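You operate a simulated robot arm through the tools that you are given. There is no shell and no other tool. Be economical: measure what you need, move in short steps, check, and stop when the job is done.

You run a simulated two-armed robot. Do the job below in one go: nothing can be reset, and whatever is moved stays where it is left.

Task
Fetch the green relay and set it on the middle shelf of the grey bench. Put the grey pump on top of the teal level gauge. Take the grey valve and leave it on the silver bracket. Stack the white pouch marked "N5" from the top of the plain table on top of the white pouch that says "Y2". Put the teal box labelled "W2" from the top of the grey bench on the top of the pump stand and the teal box labelled "M7" in the inside of the short carton. Open the bench drawer, put the small grey ring from the inside of the bench drawer on top of the blue pump, then shut the drawer. Any order will do. Set down upright: green relay, grey pump, grey valve.

The check looks at the end state, three seconds after you hand in, the way a careful person would. Anything else that was tipped, shoved, dropped, spilled or broken makes it a failure.

Robot
Two 7-joint arms with two-finger grippers on one trunk, on a base that drives. Base frame: it is fixed to the floor where the robot stands at the start and does not move with it; the origin is under the middle of the robot, x ahead of it, y to its left, z up. Readings come in m, degrees, newtons and seconds.
The left shoulder is at the start at [0.07, 0.139, 1.154], the right one opposite. With the tool pointing down near the work surface each hand reaches from about 0.1 to 0.56 m from the robot's upright axis, wherever it stands, measured 20 degrees to its own side. Places, roughly: bench drawer [0.6, -1.7, 0.7]; blue pump [0.5, -0.5, 0.5]; green relay [0.5, 0.25, 0.75]; grey pump [0.5, -0.5, 0.5]; grey valve [0.75, -0.5, 0.75]; inside of the short carton [-3.6, -2.4, 0.6]; middle shelf of the grey bench [0.8, -0.9, 0.5]; silver bracket (6x8x3 cm) [0.6, 1.1, 0.4]; small grey ring [0.5, -1.5, 0.75]; teal box [1, -1.5, 0.75]; teal level gauge [-0.75, 4.5, 0.75]; top of the pump stand [-2, 0, 0.9]; white pouch [3.75, 1.5, 0.75]. Payload 3.43 kg a hand.
The TCP of each hand is the grasp point between the finger pads, 0.03 m short of the fingertips. In the tool frame z runs along the fingers and y along their closing line. Largest opening 0.104 m; the body of the gripper starts 0.057 m behind the TCP.
Orientation is told as [roll, pitch, yaw] about the base's x, y, z axes, in that order, counted from this pose: with the fingers straight down and closing along the base's y, the tool's x points along the base's -x, its y along +y and its z along -z.

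Tools
- The arms move only by the tool servo_tool. It takes "left_commands", "right_commands" or both (then of equal length, played together; a hand with none holds still); each is a list of rows, each an object (a shift or turn left out is 0, a gripper value left out holds the last) with "hand": the gripper command, from -1 (shut) to 1 (fully open), values between in proportion; "slide": the shift along the tool's x, y, z in m, a list of three; "turn": the turn, a rotation vector about the tool's x, y, z in degrees, a list of three. In form: [{"hand": hand, "slide": [x, y, z], "turn": [wx, wy, wz]}, ...]. A call has 1 to 20 rows; each row shifts and turns the commanded pose from where the row before left it, along the tool's axes as they then stand. A row lasts 0.2 s, in which the tool goes at most 0.05 m and 8.6 degrees; a call with a longer step from one row to the next is refused whole, and so is a gripper value outside its range. A pose out of reach is approached as far as the arm can. The call stops where the force on the tool passes 40 N (or 10 N more than at its start, if that is more) or the arm is blocked; 0.2 s more then pass. The fingers move at their own pace (about 0.045 m/s each) and stop on an object; they squeeze with about 22 N. The grip force told is the motor's: it shows also when the fingers shut on nothing. Time passes only in rows, and 0.2 s behind the last, so rows that do not move let the fingers close. The reply holds the time, the measured pose of the TCP, the force on the tool along the base axes, the opening and the grip force, in the units named above and with some noise, with the torque about the TCP (base axes, N m) and any sound that the robot's microphone picked up, and new pictures: "show" is both (left out), scene, wrist or none (wrist: the cameras of the hands that moved).
- Cameras (640 x 400 px; columns grow to the right, rows downward): "scene" is now at [0.1238, -0.0426, 1.3729]; the picture's right is [-0.49, -0.87, 0.00], its down [-0.60, 0.34, -0.72] and it looks along [0.63, -0.35, -0.69] (base axes); focal length 215 px, centre (320, 200). "left" rides on the left gripper at [0.067, -0.018, -0.09] in its tool frame; the picture's right is [0.25, 0.97, 0.00], its down [-0.73, 0.19, -0.66] and it looks along [-0.64, 0.17, 0.75] (tool axes); focal length 218 px, centre (320, 200). "right" rides on the right gripper at [0.067, 0.018, -0.09] in its tool frame; the picture's right is [-0.25, 0.97, 0.00], its down [-0.73, -0.19, -0.66] and it looks along [-0.64, -0.17, 0.75] (tool axes); focal length 218 px, centre (320, 200). There is no depth. A picture from a camera that has moved, and an enlarged one, comes with that camera's place and axes in the base frame and with its lens.
- raise_lower(by): slides the trunk up (or, below 0, down) by that many m; the arms and the scene camera ride with it, the base frame stays. It gives what a move gives, with no picture.
- steer(legs): drives the robot by 1 to 6 legs, each [ahead, left, turn to the left] in m, m and degrees, along the robot's own axes; the way and the turn of a leg run together, so that a leg with both is an arc; at most 1.5 m and 180 degrees a leg. The arms and the cameras ride along, it lands a little off, and it stops where it bumps. It gives what a move gives, and a new picture of the scene camera.
- pan_tilt(pan, tilt): turns the head with the scene camera to pan (to the left, within 86 degrees either way) and tilt (down, from -29 to 69), counted from straight ahead of the robot. It gives what a move gives, and a new picture of the scene camera.
- inspect(camera, box): a new picture of the part [left, top, right, bottom] of that camera's present view, enlarged. The clock stands still meanwhile.
- close_job(): hands the job in; it is judged then, once.

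Work in short steps. Places have to be worked out from the pictures, the camera data and where the tool is seen: move nearer, look again, correct. Check each grasp and each placing, and mend what went wrong. You have 483 turns and 360 pictures in all, those below and enlarged ones among them. Open the grippers and draw the arms clear of the work before you hand the job in, unless the task says otherwise; then end with one line.

The tools are called after "Emit:" as a command line: name --argument value ..., lists and objects as JSON in quotes. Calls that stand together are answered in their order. servo_tool: Moves the arms, as the interface text tells. Its arguments: {"type":"object","properties":{"left_commands":{"type":"array","items":{"type":"object","properties":{"hand":{"type":"number"},"slide":{"type":"array","items":{"type":"number"}},"turn":{"type":"array","items":{"type":"number"}}}}},"right_commands":{"type":"array","items":{"type":"object","properties":{"hand":{"type":"number"},"slide":{"type":"array","items":{"type":"number"}},"turn":{"type":"array","items":{"type":"number"}}}}},"show":{"type":"string","enum":["both","scene","wrist","none"]}},"required":[]} The other tools are called the same way: raise_lower (by) slides the trunk up or down; steer (legs) drives the base; pan_tilt (pan, tilt) turns the head that bears the scene camera; inspect (camera, box) takes an enlarged picture of a part of a camera's view; close_job () hands the job in.

At the start:

```text
time: 0.0
left_tcp_pos: [0.5117, -0.0244, 1.2172]
left_tcp_rot: [-0.1, 0.0, 0.0]
left_ft_force: [1.3, -0.1, 0.5]
left_wrist_torque: [0.01, 0.0, -0.01]
left_grip_width: 0.1041
left_grip_force: 0.1
right_tcp_pos: [0.4108, -0.4574, 1.0379]
right_tcp_rot: [0.1, 0.0, 0.0]
right_ft_force: [-0.7, -0.1, -0.1]
right_wrist_torque: [-0.04, 0.02, 0.03]
right_grip_width: 0.1039
right_grip_force: 0.0
trunk travel left (down, up): [-0.649, 0.291]
robot x, y, heading: [0.0038, -0.0001, 0.1]
head pan, tilt: [-29.3, 43.6]
```

scene: 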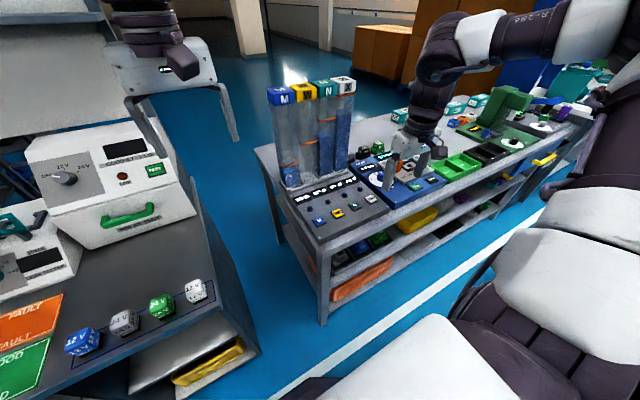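
right: 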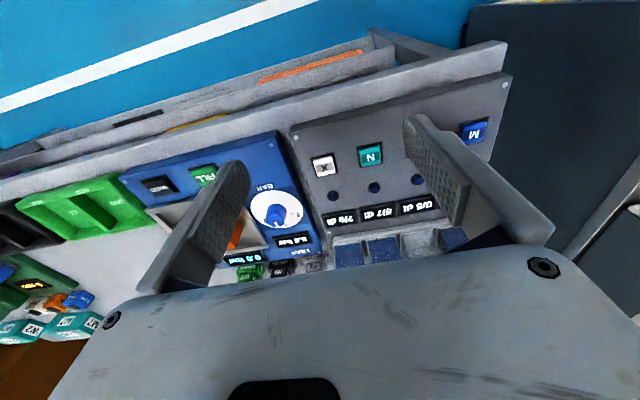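
left: 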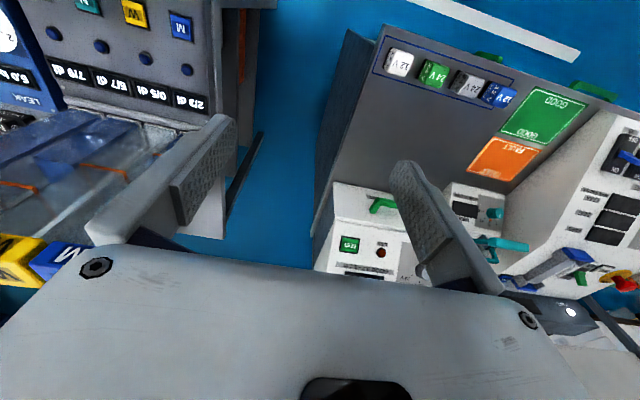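

The scene shows a relay table to the left and the grey bench to the right. I look around with the head first.

Emit:
pan_tilt --pan 40 --tilt 35

Emit:
pan_tilt --pan -70 --tilt 35

Emit:
inspect --camera "scene" --box '[0, 0, 320, 200]'

```text
time: 1.4
left_tcp_pos: [0.5126, -0.025, 1.2158]
left_tcp_rot: [-0.1, 0.1, 0.0]
left_ft_force: [0.1, -0.8, -0.7]
left_wrist_torque: [-0.03, -0.02, -0.04]
left_grip_width: 0.1041
left_grip_force: 0.1
right_tcp_pos: [0.4116, -0.4574, 1.0382]
right_tcp_rot: [0.0, 0.0, 0.0]
right_ft_force: [-1.0, 0.6, -0.2]
right_wrist_torque: [0.01, 0.06, 0.01]
right_grip_width: 0.1037
right_grip_force: 0.1
trunk travel left (down, up): [-0.649, 0.291]
robot x, y, heading: [-0.0019, -0.0005, 0.0]
head pan, tilt: [40.0, 35.0]
camera scene: at [0.1194, 0.0543, 1.3857], right [0.64, -0.77, 0.0], down [-0.44, -0.37, -0.82], along [0.63, 0.53, -0.57], focal length 215 px, centre (320, 200)
```

scene: 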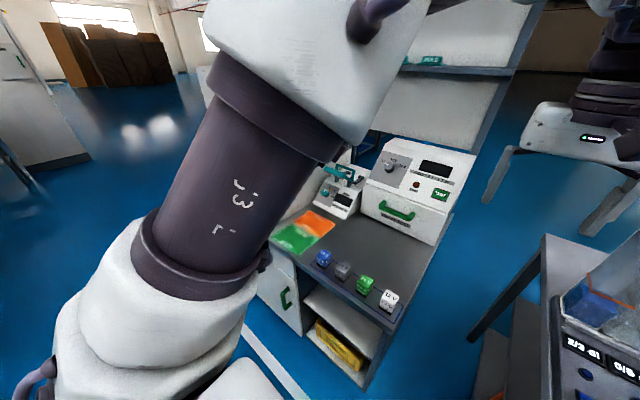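

```text
time: 3.3
left_tcp_pos: [0.5116, -0.0247, 1.2167]
left_tcp_rot: [-0.1, 0.0, 0.0]
left_ft_force: [-0.1, -0.4, -0.7]
left_wrist_torque: [-0.04, -0.02, 0.03]
left_grip_width: 0.1043
left_grip_force: 0.0
right_tcp_pos: [0.4128, -0.4576, 1.0399]
right_tcp_rot: [0.1, -0.1, 0.0]
right_ft_force: [0.9, -0.4, 0.3]
right_wrist_torque: [-0.02, -0.01, 0.01]
right_grip_width: 0.1038
right_grip_force: 0.1
trunk travel left (down, up): [-0.649, 0.291]
robot x, y, heading: [0.0011, -0.0006, -0.2]
head pan, tilt: [-70.0, 35.0]
camera scene: at [0.0821, -0.085, 1.3857], right [-0.94, -0.34, 0.0], down [-0.2, 0.54, -0.82], along [0.28, -0.77, -0.57], focal length 215 px, centre (320, 200)
```

scene: 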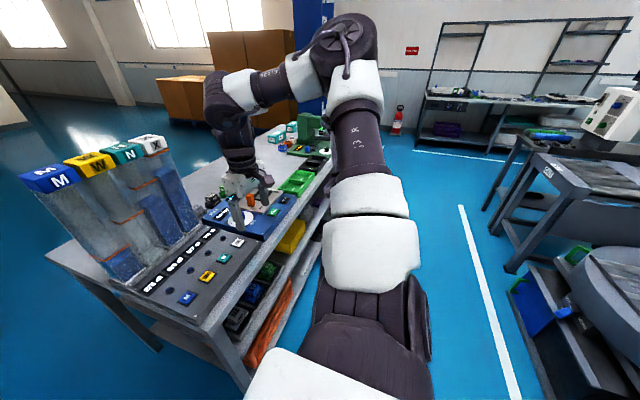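

```text
2.00 times, centred on (160, 100) of scene
camera zoom: at [0.0821, -0.085, 1.3857], right [-0.94, -0.34, 0.0], down [-0.2, 0.54, -0.82], along [0.28, -0.77, -0.57], focal length 430 px, centre (640, 400)
```

zoom: 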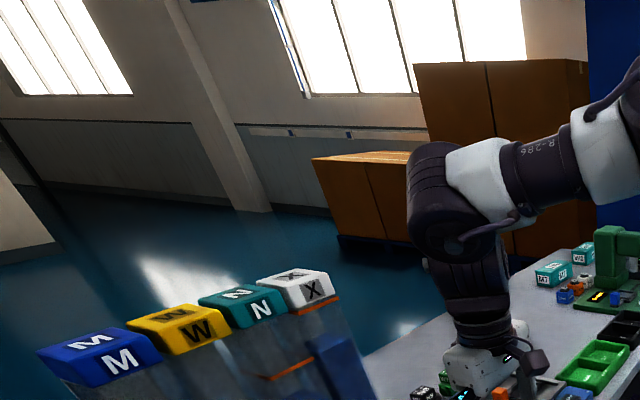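

The green 24V relay is at about [0.52, 0.22, 0.77]. I bring the left hand above it, partly closed because its neighbours are near, and look.

Emit:
servo_tool --left_commands '[{"hand": 0.4, "slide": [0, 0.045, 0.02]}, {"slide": [0, 0.045, 0.02]}, {"slide": [0, 0.045, 0.02]}, {"slide": [0, 0.045, 0.02]}, {"slide": [0, 0.045, 0.02]}, {"slide": [0, 0.02, 0.04]}, {"slide": [0, 0, 0.045]}, {"slide": [0, 0, 0.045]}, {"slide": [0, 0, 0.045]}]' --show "both"

Emit:
pan_tilt --pan 10 --tilt 50

```text
time: 5.3
left_tcp_pos: [0.4316, 0.1288, 0.911]
left_tcp_rot: [-0.1, 0.0, 0.1]
left_ft_force: [0.7, 0.0, -0.3]
left_wrist_torque: [-0.01, 0.02, 0.0]
left_grip_width: 0.0727
left_grip_force: 0.1
left hand out of reach, approached as far as the arm can: row 1, 2, 3, 4, 5, 6
right_tcp_pos: [0.4127, -0.458, 1.0388]
right_tcp_rot: [0.0, 0.1, 0.0]
right_ft_force: [-0.3, 0.0, -0.8]
right_wrist_torque: [-0.05, 0.01, -0.01]
right_grip_width: 0.1041
right_grip_force: 0.0
trunk travel left (down, up): [-0.649, 0.291]
robot x, y, heading: [0.0011, 0.0034, 0.1]
head pan, tilt: [-70.0, 35.0]
camera scene: at [0.0837, -0.0854, 1.3856], right [-0.94, -0.34, 0.0], down [-0.2, 0.54, -0.82], along [0.28, -0.77, -0.57], focal length 215 px, centre (320, 200)
camera left: at [0.3643, 0.1109, 1.001], right [-0.25, 0.97, 0.0], down [0.73, 0.19, 0.66], along [0.63, 0.17, -0.75], focal length 218 px, centre (320, 200)
```

scene: 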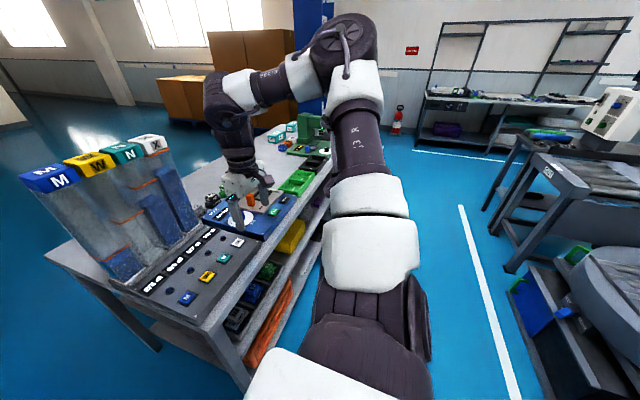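
left: 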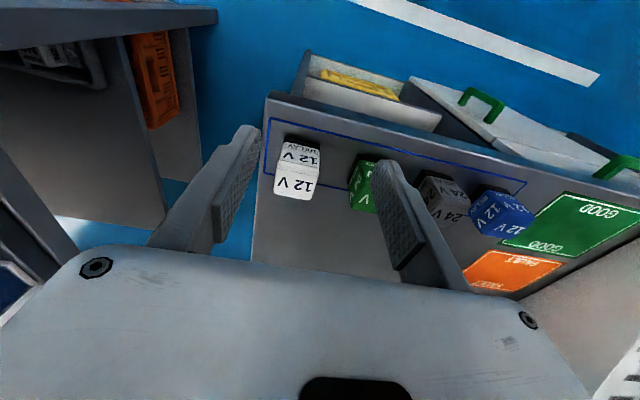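

```text
time: 6.8
left_tcp_pos: [0.4301, 0.1274, 0.9122]
left_tcp_rot: [0.0, -0.1, 0.0]
left_ft_force: [0.0, 0.1, -0.5]
left_wrist_torque: [0.01, 0.0, -0.02]
left_grip_width: 0.0728
left_grip_force: 0.1
right_tcp_pos: [0.4116, -0.4581, 1.0393]
right_tcp_rot: [0.0, 0.0, 0.0]
right_ft_force: [0.5, 0.0, -0.6]
right_wrist_torque: [-0.02, 0.01, 0.0]
right_grip_width: 0.104
right_grip_force: 0.1
trunk travel left (down, up): [-0.649, 0.291]
robot x, y, heading: [-0.0014, -0.0034, -0.3]
head pan, tilt: [10.0, 50.0]
camera scene: at [0.1278, 0.0111, 1.364], right [0.17, -0.98, 0.0], down [-0.75, -0.13, -0.64], along [0.63, 0.11, -0.77], focal length 215 px, centre (320, 200)
```

scene: 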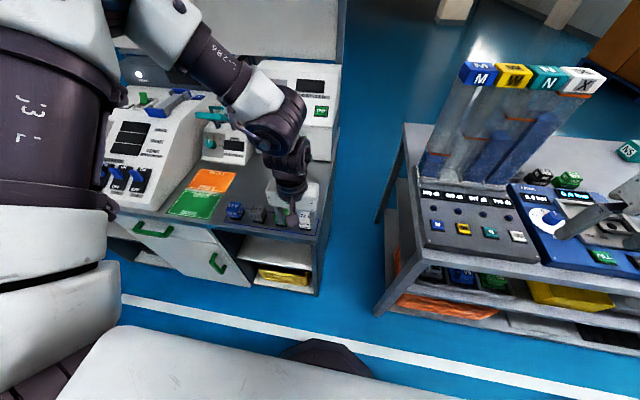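

The relay appears near [0.515, 0.215]. I drive a little closer so it is in comfortable reach.

Emit:
steer --legs '[[0.05, 0.05, 0]]'

Emit:
servo_tool --left_commands '[{"slide": [-0.03, 0.035, 0]}]' --show "wrist"

```text
time: 7.8
left_tcp_pos: [0.4803, 0.1757, 0.9128]
left_tcp_rot: [-0.1, 0.0, -0.1]
left_ft_force: [0.1, 0.8, 0.7]
left_wrist_torque: [0.01, -0.04, -0.01]
left_grip_width: 0.0728
left_grip_force: 0.0
right_tcp_pos: [0.4614, -0.4101, 1.038]
right_tcp_rot: [0.1, 0.1, -0.1]
right_ft_force: [-0.4, -0.8, 0.1]
right_wrist_torque: [0.01, 0.01, -0.02]
right_grip_width: 0.1041
right_grip_force: 0.0
trunk travel left (down, up): [-0.649, 0.291]
robot x, y, heading: [0.0513, 0.0524, 0.0]
head pan, tilt: [10.0, 50.0]
camera scene: at [0.1765, 0.0595, 1.3641], right [0.17, -0.98, 0.0], down [-0.75, -0.13, -0.64], along [0.63, 0.11, -0.77], focal length 215 px, centre (320, 200)
```

scene: 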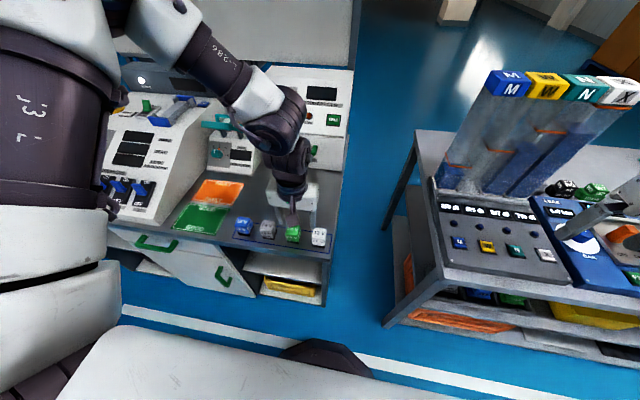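

```text
time: 8.2
left_tcp_pos: [0.4788, 0.1748, 0.9129]
left_tcp_rot: [0.0, -0.2, 0.1]
left_ft_force: [-0.1, -0.5, 0.4]
left_wrist_torque: [0.04, -0.01, -0.01]
left_grip_width: 0.073
left_grip_force: 0.0
left hand out of reach, approached as far as the arm can: row 1
right_tcp_pos: [0.4612, -0.4098, 1.0389]
right_tcp_rot: [0.1, -0.1, -0.1]
right_ft_force: [0.3, -0.2, 1.1]
right_wrist_torque: [0.01, 0.0, -0.01]
right_grip_width: 0.104
right_grip_force: 0.1
trunk travel left (down, up): [-0.649, 0.291]
robot x, y, heading: [0.0501, 0.0522, -0.1]
head pan, tilt: [10.0, 50.0]
camera left: at [0.4114, 0.1591, 1.0027], right [-0.25, 0.97, 0.0], down [0.73, 0.19, 0.66], along [0.64, 0.17, -0.75], focal length 218 px, centre (320, 200)
```

left: 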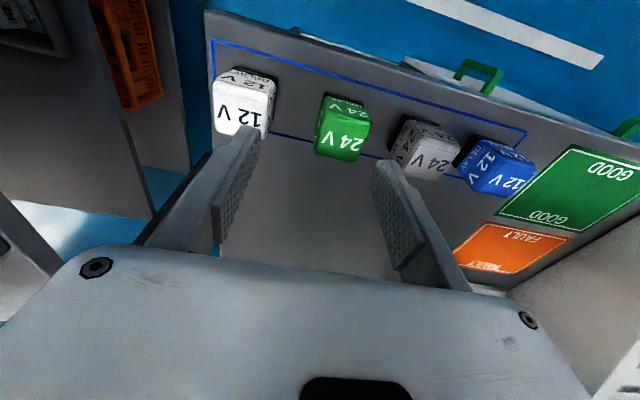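

Triangulating, the relay is at about [0.481, 0.197, 0.82] on a surface near 0.80. I align in y and descend in small steps.

Emit:
servo_tool --left_commands '[{"slide": [0, 0.022, 0]}, {"slide": [0, 0, 0.03]}]' --show "wrist"

```text
time: 8.8
left_tcp_pos: [0.4704, 0.1846, 0.8838]
left_tcp_rot: [0.1, 0.0, 0.2]
left_ft_force: [0.5, 0.3, 0.0]
left_wrist_torque: [0.01, 0.0, 0.0]
left_grip_width: 0.0728
left_grip_force: 0.0
left hand out of reach, approached as far as the arm can: row 1
right_tcp_pos: [0.4627, -0.4082, 1.0378]
right_tcp_rot: [0.1, 0.1, -0.1]
right_ft_force: [-0.2, 0.5, -0.7]
right_wrist_torque: [0.0, 0.04, 0.02]
right_grip_width: 0.1042
right_grip_force: 0.1
trunk travel left (down, up): [-0.649, 0.291]
robot x, y, heading: [0.049, 0.051, 0.1]
head pan, tilt: [10.0, 50.0]
camera left: at [0.4026, 0.1681, 0.9735], right [-0.26, 0.97, 0.0], down [0.73, 0.19, 0.66], along [0.64, 0.17, -0.75], focal length 218 px, centre (320, 200)
```

left: 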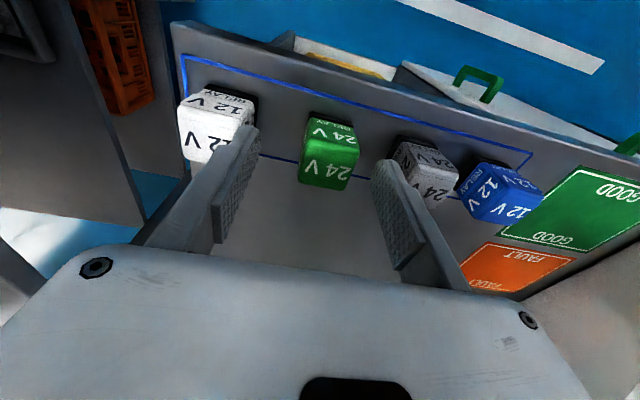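

The reach limit here is about 0.44 m, so I roll 4 cm further ahead and then align.

Emit:
steer --legs '[[0.05, 0, 0]]'

Emit:
servo_tool --left_commands '[{"slide": [0.035, 0.014, 0]}, {"slide": [0, 0, 0.01]}]' --show "wrist"

```text
time: 9.8
left_tcp_pos: [0.518, 0.1854, 0.8858]
left_tcp_rot: [0.0, -0.2, 0.0]
left_ft_force: [0.1, -0.3, 0.0]
left_wrist_torque: [0.03, -0.03, 0.0]
left_grip_width: 0.0728
left_grip_force: 0.1
right_tcp_pos: [0.5085, -0.4075, 1.0413]
right_tcp_rot: [0.0, -0.2, -0.1]
right_ft_force: [0.3, 0.3, -0.6]
right_wrist_torque: [-0.02, -0.04, -0.03]
right_grip_width: 0.104
right_grip_force: 0.0
trunk travel left (down, up): [-0.649, 0.291]
robot x, y, heading: [0.0989, 0.0503, -0.1]
head pan, tilt: [10.0, 50.0]
camera scene: at [0.2238, 0.0612, 1.3644], right [0.17, -0.98, 0.0], down [-0.75, -0.13, -0.64], along [0.64, 0.11, -0.76], focal length 215 px, centre (320, 200)
```

scene: 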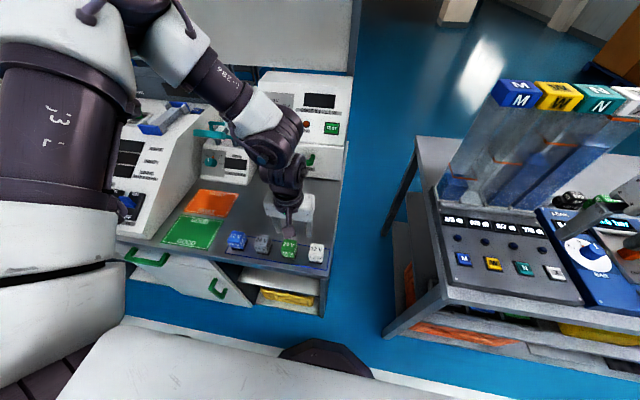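

```text
time: 10.4
left_tcp_pos: [0.4854, 0.1985, 0.8733]
left_tcp_rot: [0.0, -0.1, 0.1]
left_ft_force: [0.1, 0.1, -1.0]
left_wrist_torque: [0.01, 0.0, 0.0]
left_grip_width: 0.0729
left_grip_force: 0.2
right_tcp_pos: [0.5125, -0.4073, 1.0391]
right_tcp_rot: [0.1, 0.2, -0.1]
right_ft_force: [0.0, 0.0, 0.3]
right_wrist_torque: [0.02, 0.05, 0.0]
right_grip_width: 0.1041
right_grip_force: 0.1
trunk travel left (down, up): [-0.649, 0.291]
robot x, y, heading: [0.0973, 0.0495, -0.1]
head pan, tilt: [10.0, 50.0]
camera left: at [0.4177, 0.1819, 0.9631], right [-0.26, 0.97, 0.0], down [0.73, 0.19, 0.66], along [0.64, 0.17, -0.75], focal length 218 px, centre (320, 200)
```

left: 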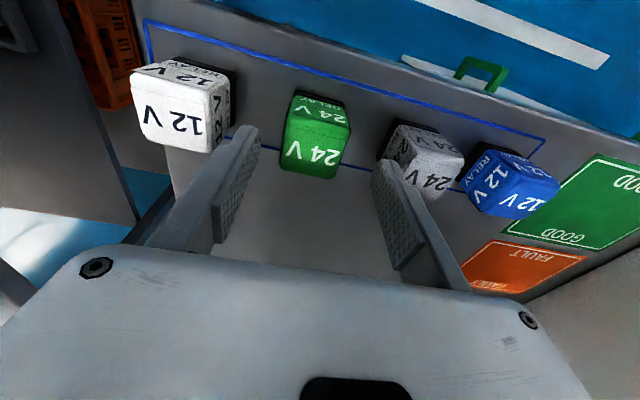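

The relay lies right under the TCP. I descend to 0.835 and check.

Emit:
servo_tool --left_commands '[{"slide": [0, 0, 0.02]}, {"slide": [0, 0, 0.018]}]' --show "wrist"

```text
time: 11.0
left_tcp_pos: [0.487, 0.1997, 0.837]
left_tcp_rot: [0.0, 0.0, 0.2]
left_ft_force: [-0.3, -0.2, -0.1]
left_wrist_torque: [-0.01, 0.03, 0.0]
left_grip_width: 0.0729
left_grip_force: 0.1
right_tcp_pos: [0.5119, -0.4092, 1.0391]
right_tcp_rot: [0.1, 0.2, 0.0]
right_ft_force: [0.6, -0.7, -0.1]
right_wrist_torque: [0.02, -0.01, 0.0]
right_grip_width: 0.104
right_grip_force: 0.1
trunk travel left (down, up): [-0.649, 0.291]
robot x, y, heading: [0.1007, 0.0503, -0.0]
head pan, tilt: [10.0, 50.0]
camera left: at [0.4189, 0.1823, 0.9258], right [-0.26, 0.97, 0.0], down [0.73, 0.19, 0.66], along [0.64, 0.17, -0.75], focal length 218 px, centre (320, 200)
```

left: 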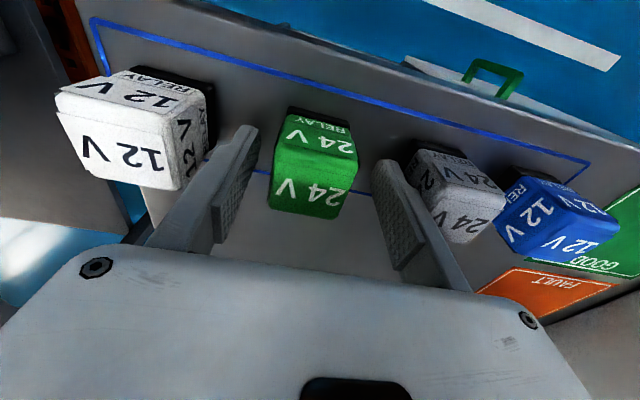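

Geometry agrees: cube x≈0.487, top about 0.84. I go down 8 mm more and close.

Emit:
servo_tool --left_commands '[{"slide": [0, -0.002, 0.008]}, {"hand": -1}, {}, {}, {}, {}]' --show "wrist"

```text
time: 11.4
left_tcp_pos: [0.4879, 0.1982, 0.8301]
left_tcp_rot: [0.1, -0.5, 0.0]
left_ft_force: [0.3, 0.6, 0.0]
left_wrist_torque: [-0.03, 0.0, 0.0]
left_grip_width: 0.0495
left_grip_force: 0.2
right_tcp_pos: [0.5122, -0.4068, 1.0397]
right_tcp_rot: [0.0, 0.0, 0.0]
right_ft_force: [0.3, -0.1, 0.9]
right_wrist_torque: [-0.02, 0.0, -0.01]
right_grip_width: 0.1039
right_grip_force: 0.2
trunk travel left (down, up): [-0.649, 0.291]
robot x, y, heading: [0.1008, 0.0484, -0.1]
head pan, tilt: [10.0, 50.0]
stopped in row 2 (left hand): the force on the tool passed its limit at 43 N (the readings are from after the stop); the commanded pose is now the measured one
camera left: at [0.4185, 0.1806, 0.9201], right [-0.25, 0.97, 0.0], down [0.72, 0.19, 0.66], along [0.64, 0.17, -0.75], focal length 218 px, centre (320, 200)
```

left: 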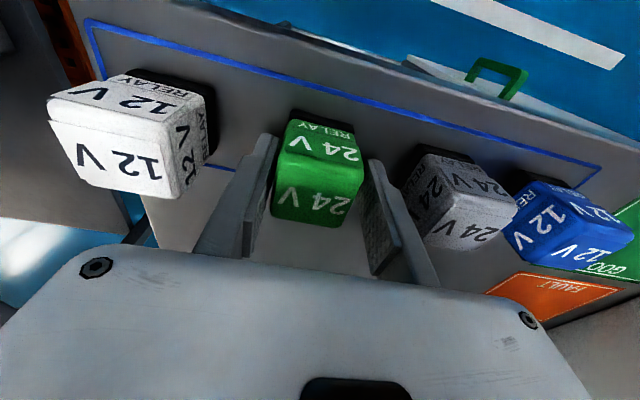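

A force spike, probably the fingertips brushing the surface. I rise 2 mm and continue closing.

Emit:
servo_tool --left_commands '[{"slide": [0, 0, -0.002]}, {"hand": -1}, {}, {}]' --show "wrist"

```text
time: 12.4
left_tcp_pos: [0.4876, 0.1971, 0.8337]
left_tcp_rot: [0.0, -0.4, 0.0]
left_ft_force: [-0.6, -0.6, 0.0]
left_wrist_torque: [0.02, -0.01, -0.02]
left_grip_width: 0.0352
left_grip_force: 22.6
right_tcp_pos: [0.5116, -0.4077, 1.0395]
right_tcp_rot: [0.0, 0.0, 0.0]
right_ft_force: [-0.6, -0.3, -0.2]
right_wrist_torque: [0.0, 0.0, 0.0]
right_grip_width: 0.1039
right_grip_force: 0.1
trunk travel left (down, up): [-0.649, 0.291]
robot x, y, heading: [0.094, 0.0482, 0.0]
head pan, tilt: [10.0, 50.0]
camera left: at [0.4186, 0.1806, 0.9226], right [-0.25, 0.97, 0.0], down [0.72, 0.19, 0.66], along [0.64, 0.17, -0.75], focal length 218 px, centre (320, 200)
```

left: 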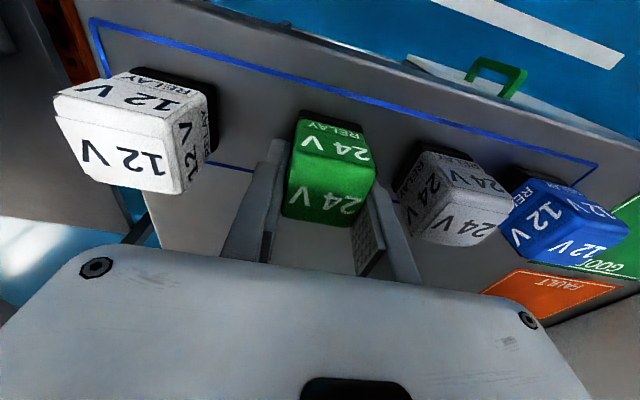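

Gripped at 35 mm width. I lift it.

Emit:
servo_tool --left_commands '[{"slide": [0, 0, -0.03]}, {"slide": [0, 0, -0.04]}, {"slide": [0, 0, -0.04]}, {"slide": [0, 0, -0.04]}]' --show "both"

```text
time: 13.4
left_tcp_pos: [0.4861, 0.1983, 0.9847]
left_tcp_rot: [0.1, -0.5, 0.2]
left_ft_force: [-1.0, 0.2, 0.1]
left_wrist_torque: [-0.02, -0.01, -0.03]
left_grip_width: 0.0352
left_grip_force: 21.7
right_tcp_pos: [0.5105, -0.4068, 1.0392]
right_tcp_rot: [0.0, 0.0, 0.1]
right_ft_force: [-0.8, -0.3, -1.0]
right_wrist_torque: [-0.01, 0.03, -0.01]
right_grip_width: 0.1043
right_grip_force: 0.0
trunk travel left (down, up): [-0.649, 0.291]
robot x, y, heading: [0.0967, 0.0497, -0.2]
head pan, tilt: [10.0, 50.0]
camera scene: at [0.2265, 0.0613, 1.364], right [0.17, -0.98, 0.0], down [-0.75, -0.13, -0.64], along [0.63, 0.11, -0.77], focal length 215 px, centre (320, 200)
camera left: at [0.418, 0.181, 1.0727], right [-0.25, 0.97, 0.0], down [0.72, 0.19, 0.66], along [0.64, 0.17, -0.75], focal length 218 px, centre (320, 200)
```

scene: 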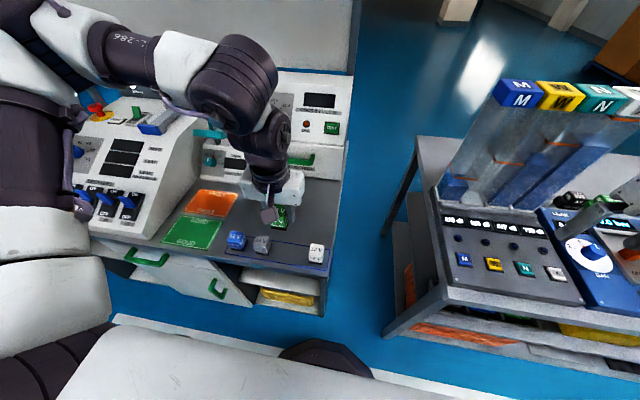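
left: 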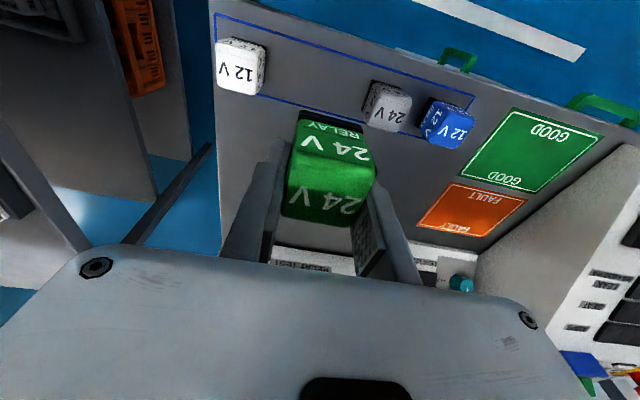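

Relay held. I back off and slide right to look at the bench from the front.

Emit:
steer --legs '[[-0.45, 0, 0], [0, -0.8, 0]]'

Emit:
pan_tilt --pan 0 --tilt 45

```text
time: 20.0
left_tcp_pos: [0.0389, -0.6078, 0.9837]
left_tcp_rot: [-0.1, -0.4, -0.6]
left_ft_force: [-0.4, 0.1, -0.8]
left_wrist_torque: [-0.01, -0.03, -0.01]
left_grip_width: 0.0353
left_grip_force: 22.0
right_tcp_pos: [0.0558, -1.2132, 1.0389]
right_tcp_rot: [0.0, 0.0, -0.6]
right_ft_force: [-0.5, 0.1, -0.3]
right_wrist_torque: [-0.04, 0.02, 0.03]
right_grip_width: 0.1038
right_grip_force: 0.0
trunk travel left (down, up): [-0.649, 0.291]
robot x, y, heading: [-0.3503, -0.7507, -0.9]
head pan, tilt: [10.0, 50.0]
camera scene: at [-0.2229, -0.7407, 1.364], right [0.16, -0.99, 0.0], down [-0.76, -0.12, -0.64], along [0.63, 0.1, -0.77], focal length 215 px, centre (320, 200)
```

scene: 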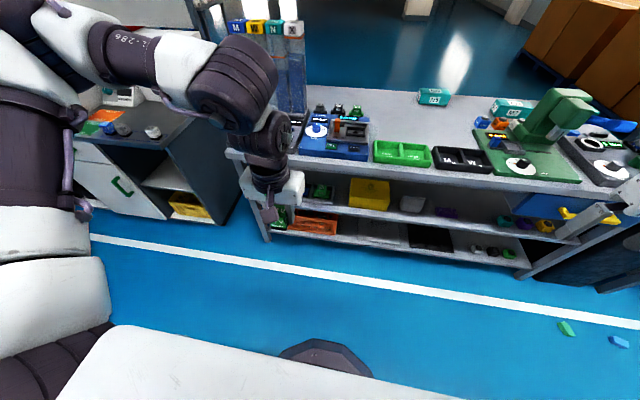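

```text
time: 20.7
left_tcp_pos: [0.0389, -0.6069, 0.9829]
left_tcp_rot: [0.1, -0.4, -0.5]
left_ft_force: [0.3, 0.7, -0.7]
left_wrist_torque: [0.02, -0.02, -0.02]
left_grip_width: 0.0352
left_grip_force: 21.7
right_tcp_pos: [0.0558, -1.2124, 1.0398]
right_tcp_rot: [0.0, 0.0, -0.7]
right_ft_force: [-0.2, -0.4, -0.2]
right_wrist_torque: [0.0, -0.03, 0.01]
right_grip_width: 0.1039
right_grip_force: 0.0
trunk travel left (down, up): [-0.649, 0.291]
robot x, y, heading: [-0.3504, -0.7497, -0.9]
head pan, tilt: [0.0, 45.0]
camera scene: at [-0.2176, -0.7547, 1.3708], right [-0.01, -1.0, 0.0], down [-0.71, 0.01, -0.71], along [0.71, -0.01, -0.71], focal length 215 px, centre (320, 200)
```

scene: 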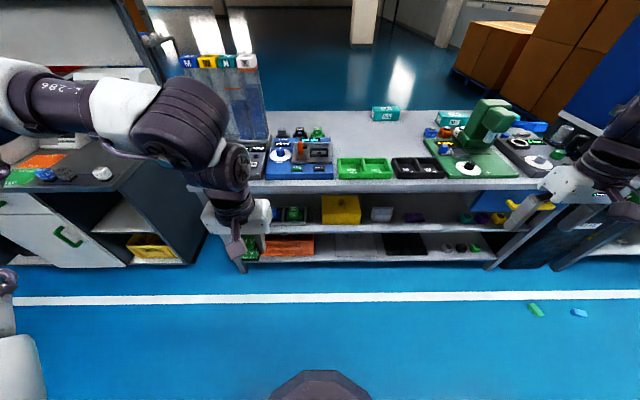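

A clear front view of the bench. I zoom into it.

Emit:
inspect --camera "scene" --box '[220, 90, 400, 275]'

Emit:
inspect --camera "scene" --box '[370, 90, 640, 275]'

```text
2.16 times, centred on (310, 182) of scene
camera zoom: at [-0.2176, -0.7547, 1.3708], right [-0.01, -1.0, 0.0], down [-0.71, 0.01, -0.71], along [0.71, -0.01, -0.71], focal length 465 px, centre (342, 238)
```

zoom: 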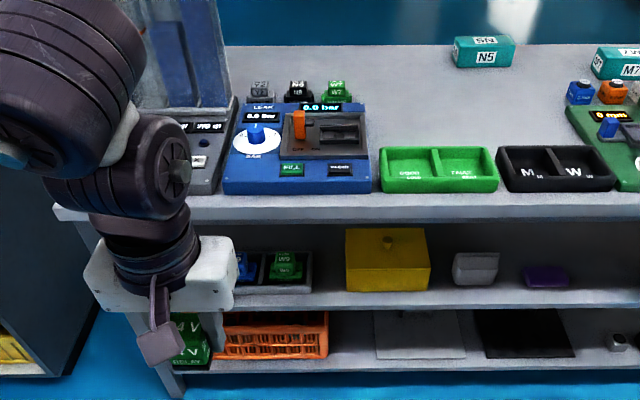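

```text
2.16 times, centred on (505, 182) of scene
camera zoom: at [-0.2176, -0.7547, 1.3708], right [-0.01, -1.0, 0.0], down [-0.71, 0.01, -0.71], along [0.71, -0.01, -0.71], focal length 465 px, centre (-80, 238)
```

zoom: 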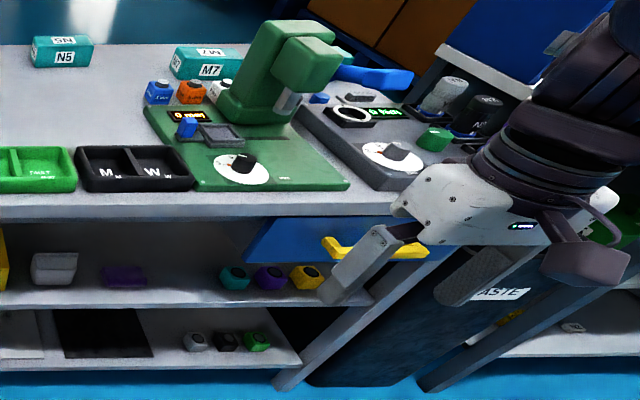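

To enter the shelf the hand must be pitched, so the relay needs a 45° regrasp. I go back to the relay table to set it down and regrasp it tilted.

Emit:
steer --legs '[[0, 0.8, 0.9], [0.45, 0, 0]]'

Emit:
pan_tilt --pan 30 --tilt 50

```text
time: 27.4
left_tcp_pos: [0.497, 0.2046, 0.983]
left_tcp_rot: [0.0, -0.3, -0.7]
left_ft_force: [0.3, -0.9, -1.9]
left_wrist_torque: [0.01, 0.01, -0.02]
left_grip_width: 0.0352
left_grip_force: 22.0
right_tcp_pos: [0.5133, -0.3993, 1.0396]
right_tcp_rot: [0.0, -0.1, -0.8]
right_ft_force: [-0.1, -0.7, 0.4]
right_wrist_torque: [0.03, 0.03, 0.0]
right_grip_width: 0.1041
right_grip_force: 0.1
trunk travel left (down, up): [-0.649, 0.291]
robot x, y, heading: [0.1078, 0.0617, -1.1]
head pan, tilt: [0.0, 45.0]
camera scene: at [0.2408, 0.0589, 1.3709], right [-0.01, -1.0, 0.0], down [-0.71, 0.01, -0.71], along [0.71, -0.01, -0.71], focal length 215 px, centre (320, 200)
```

scene: 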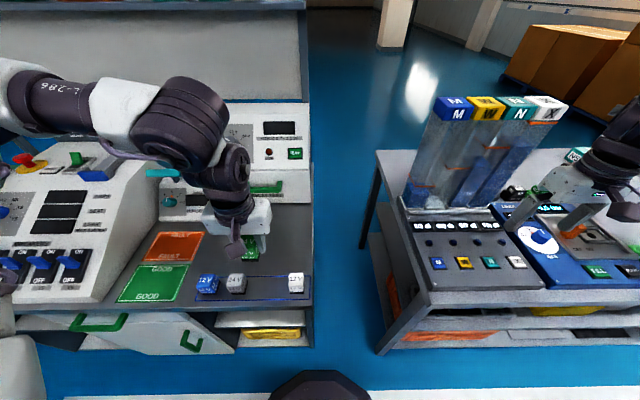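

```text
time: 28.4
left_tcp_pos: [0.4981, 0.2044, 0.9845]
left_tcp_rot: [0.0, -0.5, -0.8]
left_ft_force: [0.2, 0.5, -1.4]
left_wrist_torque: [0.01, -0.02, -0.02]
left_grip_width: 0.0353
left_grip_force: 22.0
right_tcp_pos: [0.5142, -0.4002, 1.0387]
right_tcp_rot: [0.0, 0.0, -0.7]
right_ft_force: [-0.4, 1.3, 0.0]
right_wrist_torque: [-0.01, 0.01, -0.01]
right_grip_width: 0.104
right_grip_force: 0.0
trunk travel left (down, up): [-0.649, 0.291]
robot x, y, heading: [0.1066, 0.0625, -1.0]
head pan, tilt: [30.0, 50.0]
camera scene: at [0.2269, 0.0975, 1.364], right [0.49, -0.87, 0.0], down [-0.67, -0.37, -0.64], along [0.56, 0.31, -0.77], focal length 215 px, centre (320, 200)
```

scene: 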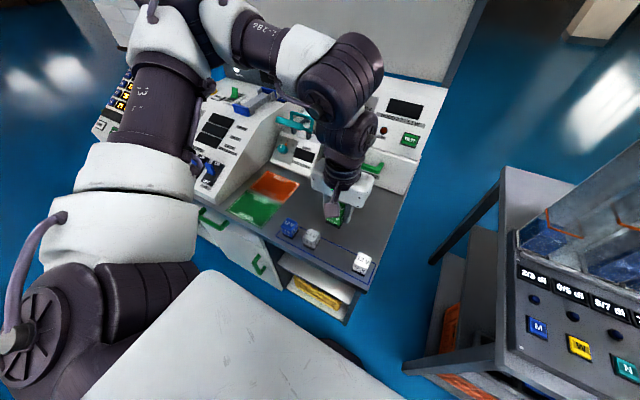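

I lower the relay back to the table between its neighbours, slowly at the end.

Emit:
servo_tool --left_commands '[{"slide": [0.013, -0.006, 0.04]}, {"slide": [0, 0, 0.04]}, {"slide": [0, 0, 0.04]}, {"slide": [0, 0, 0.02]}, {"slide": [0, 0, 0.005]}, {"slide": [0, 0, 0.003]}]' --show "wrist"

```text
time: 29.8
left_tcp_pos: [0.4854, 0.1984, 0.8337]
left_tcp_rot: [0.0, -0.4, -0.6]
left_ft_force: [0.5, 0.2, -0.7]
left_wrist_torque: [0.02, -0.02, 0.0]
left_grip_width: 0.0354
left_grip_force: 22.5
right_tcp_pos: [0.5142, -0.4009, 1.0379]
right_tcp_rot: [0.0, 0.1, -0.8]
right_ft_force: [-0.3, 1.2, -1.0]
right_wrist_torque: [0.0, -0.02, -0.05]
right_grip_width: 0.1041
right_grip_force: 0.0
trunk travel left (down, up): [-0.649, 0.291]
robot x, y, heading: [0.1081, 0.0639, -0.7]
head pan, tilt: [30.0, 50.0]
camera left: at [0.4166, 0.1837, 0.9231], right [-0.24, 0.97, 0.0], down [0.73, 0.18, 0.66], along [0.64, 0.16, -0.75], focal length 218 px, centre (320, 200)
```

left: 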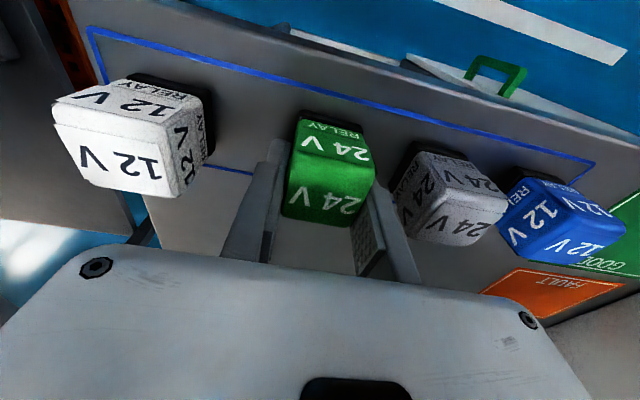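

At its original height. I feel for the surface in 1 mm steps.

Emit:
servo_tool --left_commands '[{"slide": [0, 0, 0.001]}, {"slide": [0, 0, 0.001]}]' --show "none"

```text
time: 30.4
left_tcp_pos: [0.4856, 0.1991, 0.8327]
left_tcp_rot: [0.0, -0.4, -0.7]
left_ft_force: [-0.4, 0.7, -1.5]
left_wrist_torque: [0.01, -0.02, -0.03]
left_grip_width: 0.0352
left_grip_force: 22.0
right_tcp_pos: [0.5132, -0.4003, 1.0385]
right_tcp_rot: [0.0, -0.1, -0.7]
right_ft_force: [-1.0, 0.6, -1.1]
right_wrist_torque: [0.0, -0.05, -0.02]
right_grip_width: 0.1041
right_grip_force: 0.0
trunk travel left (down, up): [-0.649, 0.291]
robot x, y, heading: [0.1044, 0.059, -0.9]
head pan, tilt: [30.0, 50.0]
```

Close enough to release; I open to about 7 cm and rise, then pitch the tool 45°.

Emit:
servo_tool --left_commands '[{"slide": [0, 0, 0.001]}, {"hand": 0.3}, {}, {}, {}]' --show "wrist"

```text
time: 31.6
left_tcp_pos: [0.4848, 0.1997, 0.833]
left_tcp_rot: [0.0, -0.6, -0.7]
left_ft_force: [0.9, 1.7, 6.4]
left_wrist_torque: [-0.12, 0.02, -0.02]
left_grip_width: 0.065
left_grip_force: 0.0
right_tcp_pos: [0.5144, -0.3991, 1.0396]
right_tcp_rot: [0.0, 0.0, -0.7]
right_ft_force: [-0.6, -0.9, 0.5]
right_wrist_torque: [0.0, -0.03, -0.05]
right_grip_width: 0.1042
right_grip_force: 0.1
trunk travel left (down, up): [-0.649, 0.291]
robot x, y, heading: [0.1099, 0.0636, -0.7]
head pan, tilt: [30.0, 50.0]
camera left: at [0.4164, 0.1838, 0.9213], right [-0.24, 0.97, 0.0], down [0.73, 0.18, 0.66], along [0.64, 0.16, -0.75], focal length 218 px, centre (320, 200)
```

left: 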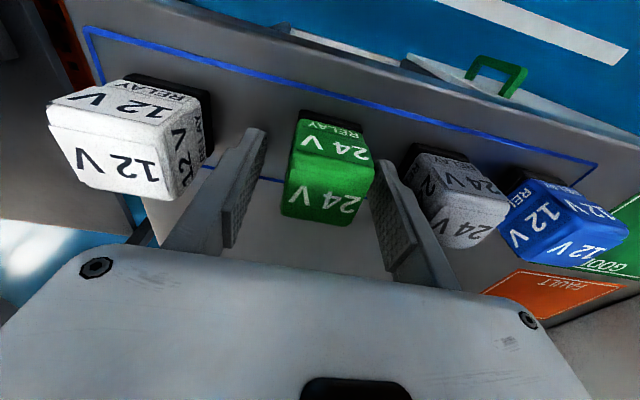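

Relay stands upright; surface is at 0.803. I rise, pitch by 45° so the fingers point forward-down.

Emit:
servo_tool --left_commands '[{"slide": [0, 0, -0.04]}, {"slide": [0, 0, -0.03]}, {"turn": [0, -8.5, 0]}, {"turn": [0, -8.5, 0]}, {"turn": [0, -8.5, 0]}, {"turn": [0, -8.5, 0]}, {"turn": [0, -8.5, 0]}, {"turn": [0, -2.5, 0]}]' --show "both"

```text
time: 33.4
left_tcp_pos: [0.5466, 0.1782, 0.8804]
left_tcp_rot: [0.1, -45.3, -0.8]
left_ft_force: [-0.9, -0.4, -0.4]
left_wrist_torque: [0.01, -0.02, -0.03]
left_grip_width: 0.0679
left_grip_force: 0.0
left hand out of reach, approached as far as the arm can: row 4, 5, 6, 7
right_tcp_pos: [0.5129, -0.4003, 1.039]
right_tcp_rot: [0.0, 0.0, -0.9]
right_ft_force: [0.2, -1.3, -0.6]
right_wrist_torque: [0.0, 0.04, -0.03]
right_grip_width: 0.1041
right_grip_force: 0.1
trunk travel left (down, up): [-0.649, 0.291]
robot x, y, heading: [0.1119, 0.0628, -0.9]
head pan, tilt: [30.0, 50.0]
camera scene: at [0.2268, 0.0976, 1.364], right [0.49, -0.87, 0.0], down [-0.67, -0.37, -0.64], along [0.56, 0.31, -0.77], focal length 215 px, centre (320, 200)
camera left: at [0.4356, 0.1622, 0.8948], right [-0.17, 0.97, -0.18], down [0.05, 0.19, 0.98], along [0.99, 0.15, -0.08], focal length 218 px, centre (320, 200)
```

scene: 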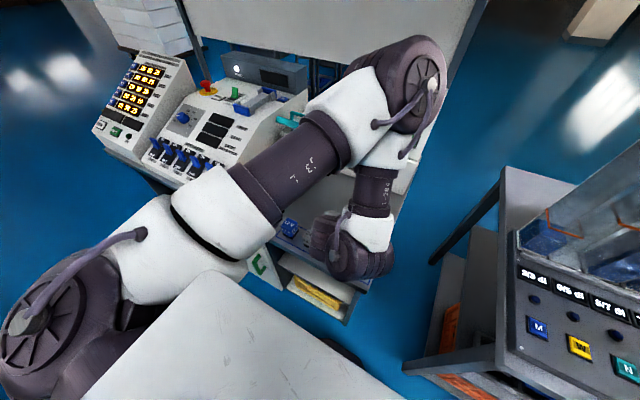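
left: 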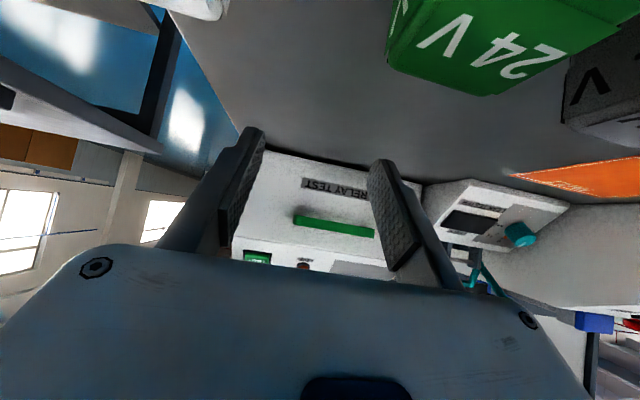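

The arm took an odd configuration. I raise the hand straight up and check that relays are undisturbed.

Emit:
servo_tool --left_commands '[{"slide": [-0.03, 0, -0.03]}, {"slide": [-0.03, 0, -0.03]}]' --show "both"

```text
time: 34.0
left_tcp_pos: [0.5686, 0.1757, 0.9551]
left_tcp_rot: [-0.1, -45.4, -0.6]
left_ft_force: [0.0, 0.0, 0.2]
left_wrist_torque: [-0.02, 0.01, 0.0]
left_grip_width: 0.0679
left_grip_force: 0.1
left hand out of reach, approached as far as the arm can: row 1, 2
right_tcp_pos: [0.5123, -0.3997, 1.0392]
right_tcp_rot: [-0.1, -0.1, -1.0]
right_ft_force: [0.5, 0.2, 0.4]
right_wrist_torque: [0.0, 0.0, -0.01]
right_grip_width: 0.1039
right_grip_force: 0.1
trunk travel left (down, up): [-0.649, 0.291]
robot x, y, heading: [0.1063, 0.0623, -0.8]
head pan, tilt: [30.0, 50.0]
camera scene: at [0.2258, 0.0993, 1.3639], right [0.49, -0.87, 0.0], down [-0.67, -0.37, -0.64], along [0.56, 0.31, -0.77], focal length 215 px, centre (320, 200)
camera left: at [0.4562, 0.1596, 0.9695], right [-0.17, 0.97, -0.18], down [0.05, 0.19, 0.98], along [0.99, 0.15, -0.08], focal length 218 px, centre (320, 200)
```

scene: 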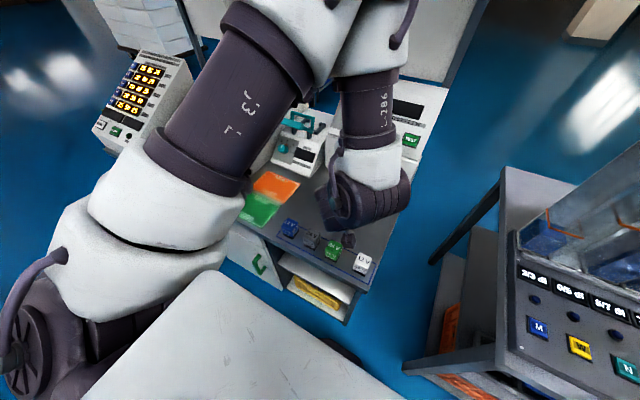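
left: 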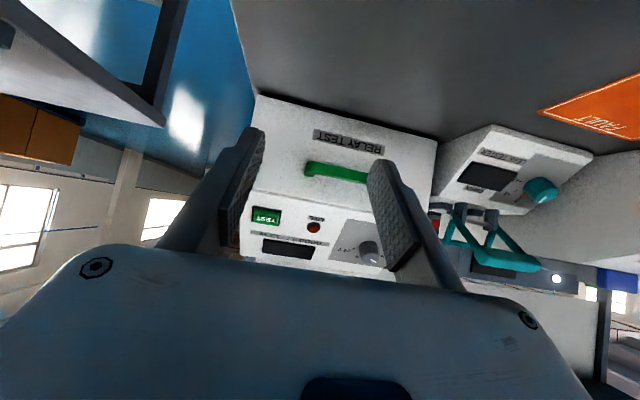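

Relays are intact; the pitched pose needs more distance from the trunk. I drive back 0.17 m and then place the hand.

Emit:
steer --legs '[[-0.17, 0, 0]]'

Emit:
servo_tool --left_commands '[{"slide": [-0.03, 0.02, 0.03]}, {"slide": [-0.02, 0.0, 0.02]}]' --show "both"

```text
time: 35.5
left_tcp_pos: [0.3992, 0.1763, 0.9537]
left_tcp_rot: [0.0, -45.4, -0.7]
left_ft_force: [-0.8, 1.0, -0.4]
left_wrist_torque: [0.0, -0.01, 0.0]
left_grip_width: 0.0676
left_grip_force: 0.1
right_tcp_pos: [0.3428, -0.398, 1.0383]
right_tcp_rot: [0.0, 0.1, -0.8]
right_ft_force: [-0.2, 0.2, 0.6]
right_wrist_torque: [-0.01, 0.03, 0.02]
right_grip_width: 0.1039
right_grip_force: 0.0
trunk travel left (down, up): [-0.649, 0.291]
robot x, y, heading: [-0.0637, 0.0658, -0.9]
head pan, tilt: [30.0, 50.0]
camera scene: at [0.0572, 0.0997, 1.3638], right [0.49, -0.87, 0.0], down [-0.67, -0.37, -0.64], along [0.56, 0.31, -0.77], focal length 215 px, centre (320, 200)
```

scene: 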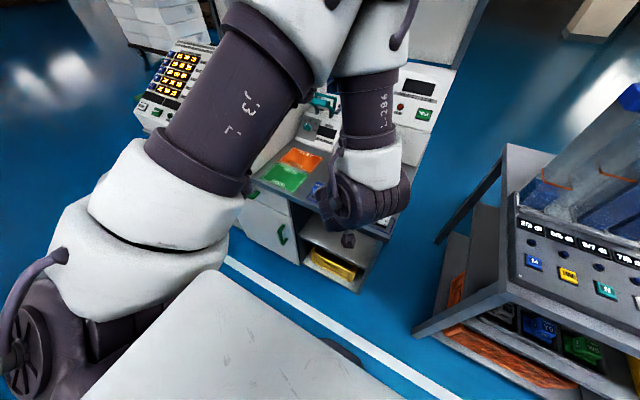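

```text
time: 36.1
left_tcp_pos: [0.4687, 0.1953, 0.9546]
left_tcp_rot: [0.2, -45.2, -0.6]
left_ft_force: [0.2, -0.2, 0.2]
left_wrist_torque: [-0.01, 0.0, 0.02]
left_grip_width: 0.0674
left_grip_force: 0.1
right_tcp_pos: [0.3432, -0.3978, 1.0383]
right_tcp_rot: [-0.1, 0.0, -0.7]
right_ft_force: [0.2, -1.0, -0.2]
right_wrist_torque: [0.01, 0.02, -0.01]
right_grip_width: 0.104
right_grip_force: 0.1
trunk travel left (down, up): [-0.649, 0.291]
robot x, y, heading: [-0.0637, 0.062, -0.8]
head pan, tilt: [30.0, 50.0]
camera scene: at [0.0562, 0.1, 1.364], right [0.49, -0.87, 0.0], down [-0.67, -0.37, -0.64], along [0.56, 0.31, -0.77], focal length 215 px, centre (320, 200)
camera left: at [0.3571, 0.1805, 0.9698], right [-0.17, 0.97, -0.18], down [0.05, 0.19, 0.98], along [0.98, 0.16, -0.08], focal length 218 px, centre (320, 200)
```

scene: 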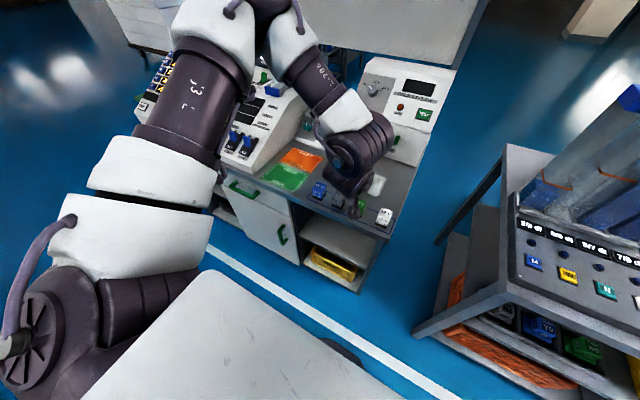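
left: 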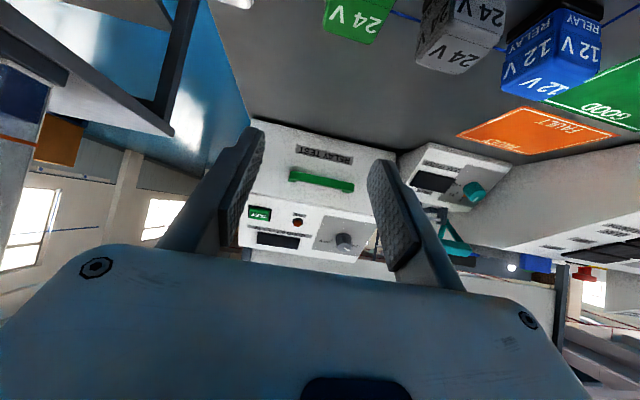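

The arm posture is better now. I move above the relay and descend to 0.88 to check alignment.

Emit:
servo_tool --left_commands '[{"slide": [-0.01, 0.004, 0.01]}, {"slide": [0.028, 0, 0.028]}, {"slide": [0.025, 0, 0.025]}]' --show "both"

```text
time: 36.9
left_tcp_pos: [0.484, 0.1998, 0.8788]
left_tcp_rot: [0.2, -45.4, -0.7]
left_ft_force: [0.1, -0.6, 0.6]
left_wrist_torque: [0.02, -0.01, 0.01]
left_grip_width: 0.0675
left_grip_force: 0.2
right_tcp_pos: [0.3423, -0.3984, 1.0387]
right_tcp_rot: [-0.1, -0.1, -0.8]
right_ft_force: [0.4, -0.6, 0.2]
right_wrist_torque: [0.0, -0.01, -0.03]
right_grip_width: 0.104
right_grip_force: 0.0
trunk travel left (down, up): [-0.649, 0.291]
robot x, y, heading: [-0.0646, 0.0666, -1.0]
head pan, tilt: [30.0, 50.0]
camera scene: at [0.0563, 0.1, 1.364], right [0.49, -0.87, 0.0], down [-0.67, -0.37, -0.64], along [0.56, 0.31, -0.77], focal length 215 px, centre (320, 200)
camera left: at [0.3713, 0.1846, 0.8933], right [-0.17, 0.97, -0.18], down [0.05, 0.19, 0.98], along [0.98, 0.16, -0.08], focal length 218 px, centre (320, 200)
```

scene: 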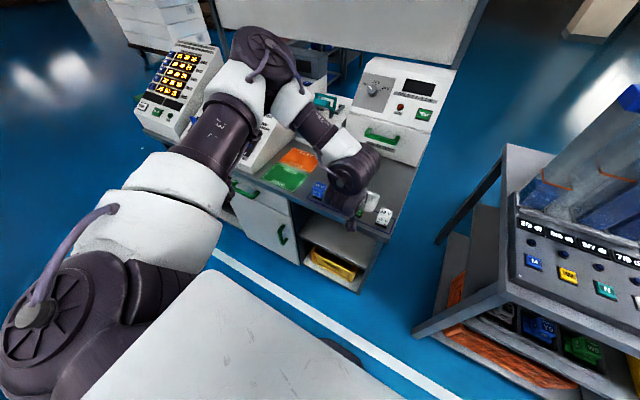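
left: 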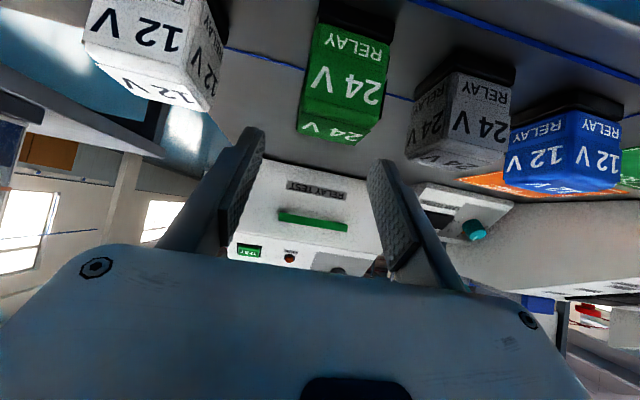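

Aligned with the relay. I descend the last 4.5 cm and look.

Emit:
servo_tool --left_commands '[{"slide": [0.017, 0.003, 0.017]}, {"slide": [0.014, 0, 0.014]}]' --show "wrist"

```text
time: 37.5
left_tcp_pos: [0.4847, 0.2017, 0.8361]
left_tcp_rot: [0.1, -45.4, -0.6]
left_ft_force: [0.1, 0.7, -0.6]
left_wrist_torque: [0.0, 0.01, 0.05]
left_grip_width: 0.0676
left_grip_force: 0.0
right_tcp_pos: [0.3427, -0.3975, 1.0389]
right_tcp_rot: [-0.1, 0.0, -0.8]
right_ft_force: [0.0, -0.4, -0.9]
right_wrist_torque: [-0.01, -0.01, 0.03]
right_grip_width: 0.104
right_grip_force: 0.1
trunk travel left (down, up): [-0.649, 0.291]
robot x, y, heading: [-0.0667, 0.0635, -0.6]
head pan, tilt: [30.0, 50.0]
camera left: at [0.3723, 0.1873, 0.8502], right [-0.17, 0.97, -0.18], down [0.05, 0.19, 0.98], along [0.98, 0.16, -0.08], focal length 218 px, centre (320, 200)
```

left: 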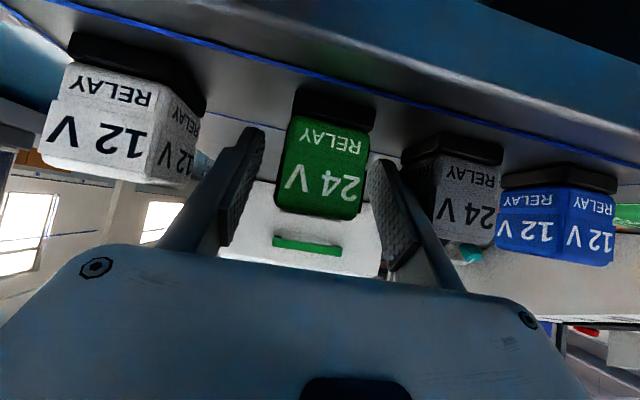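

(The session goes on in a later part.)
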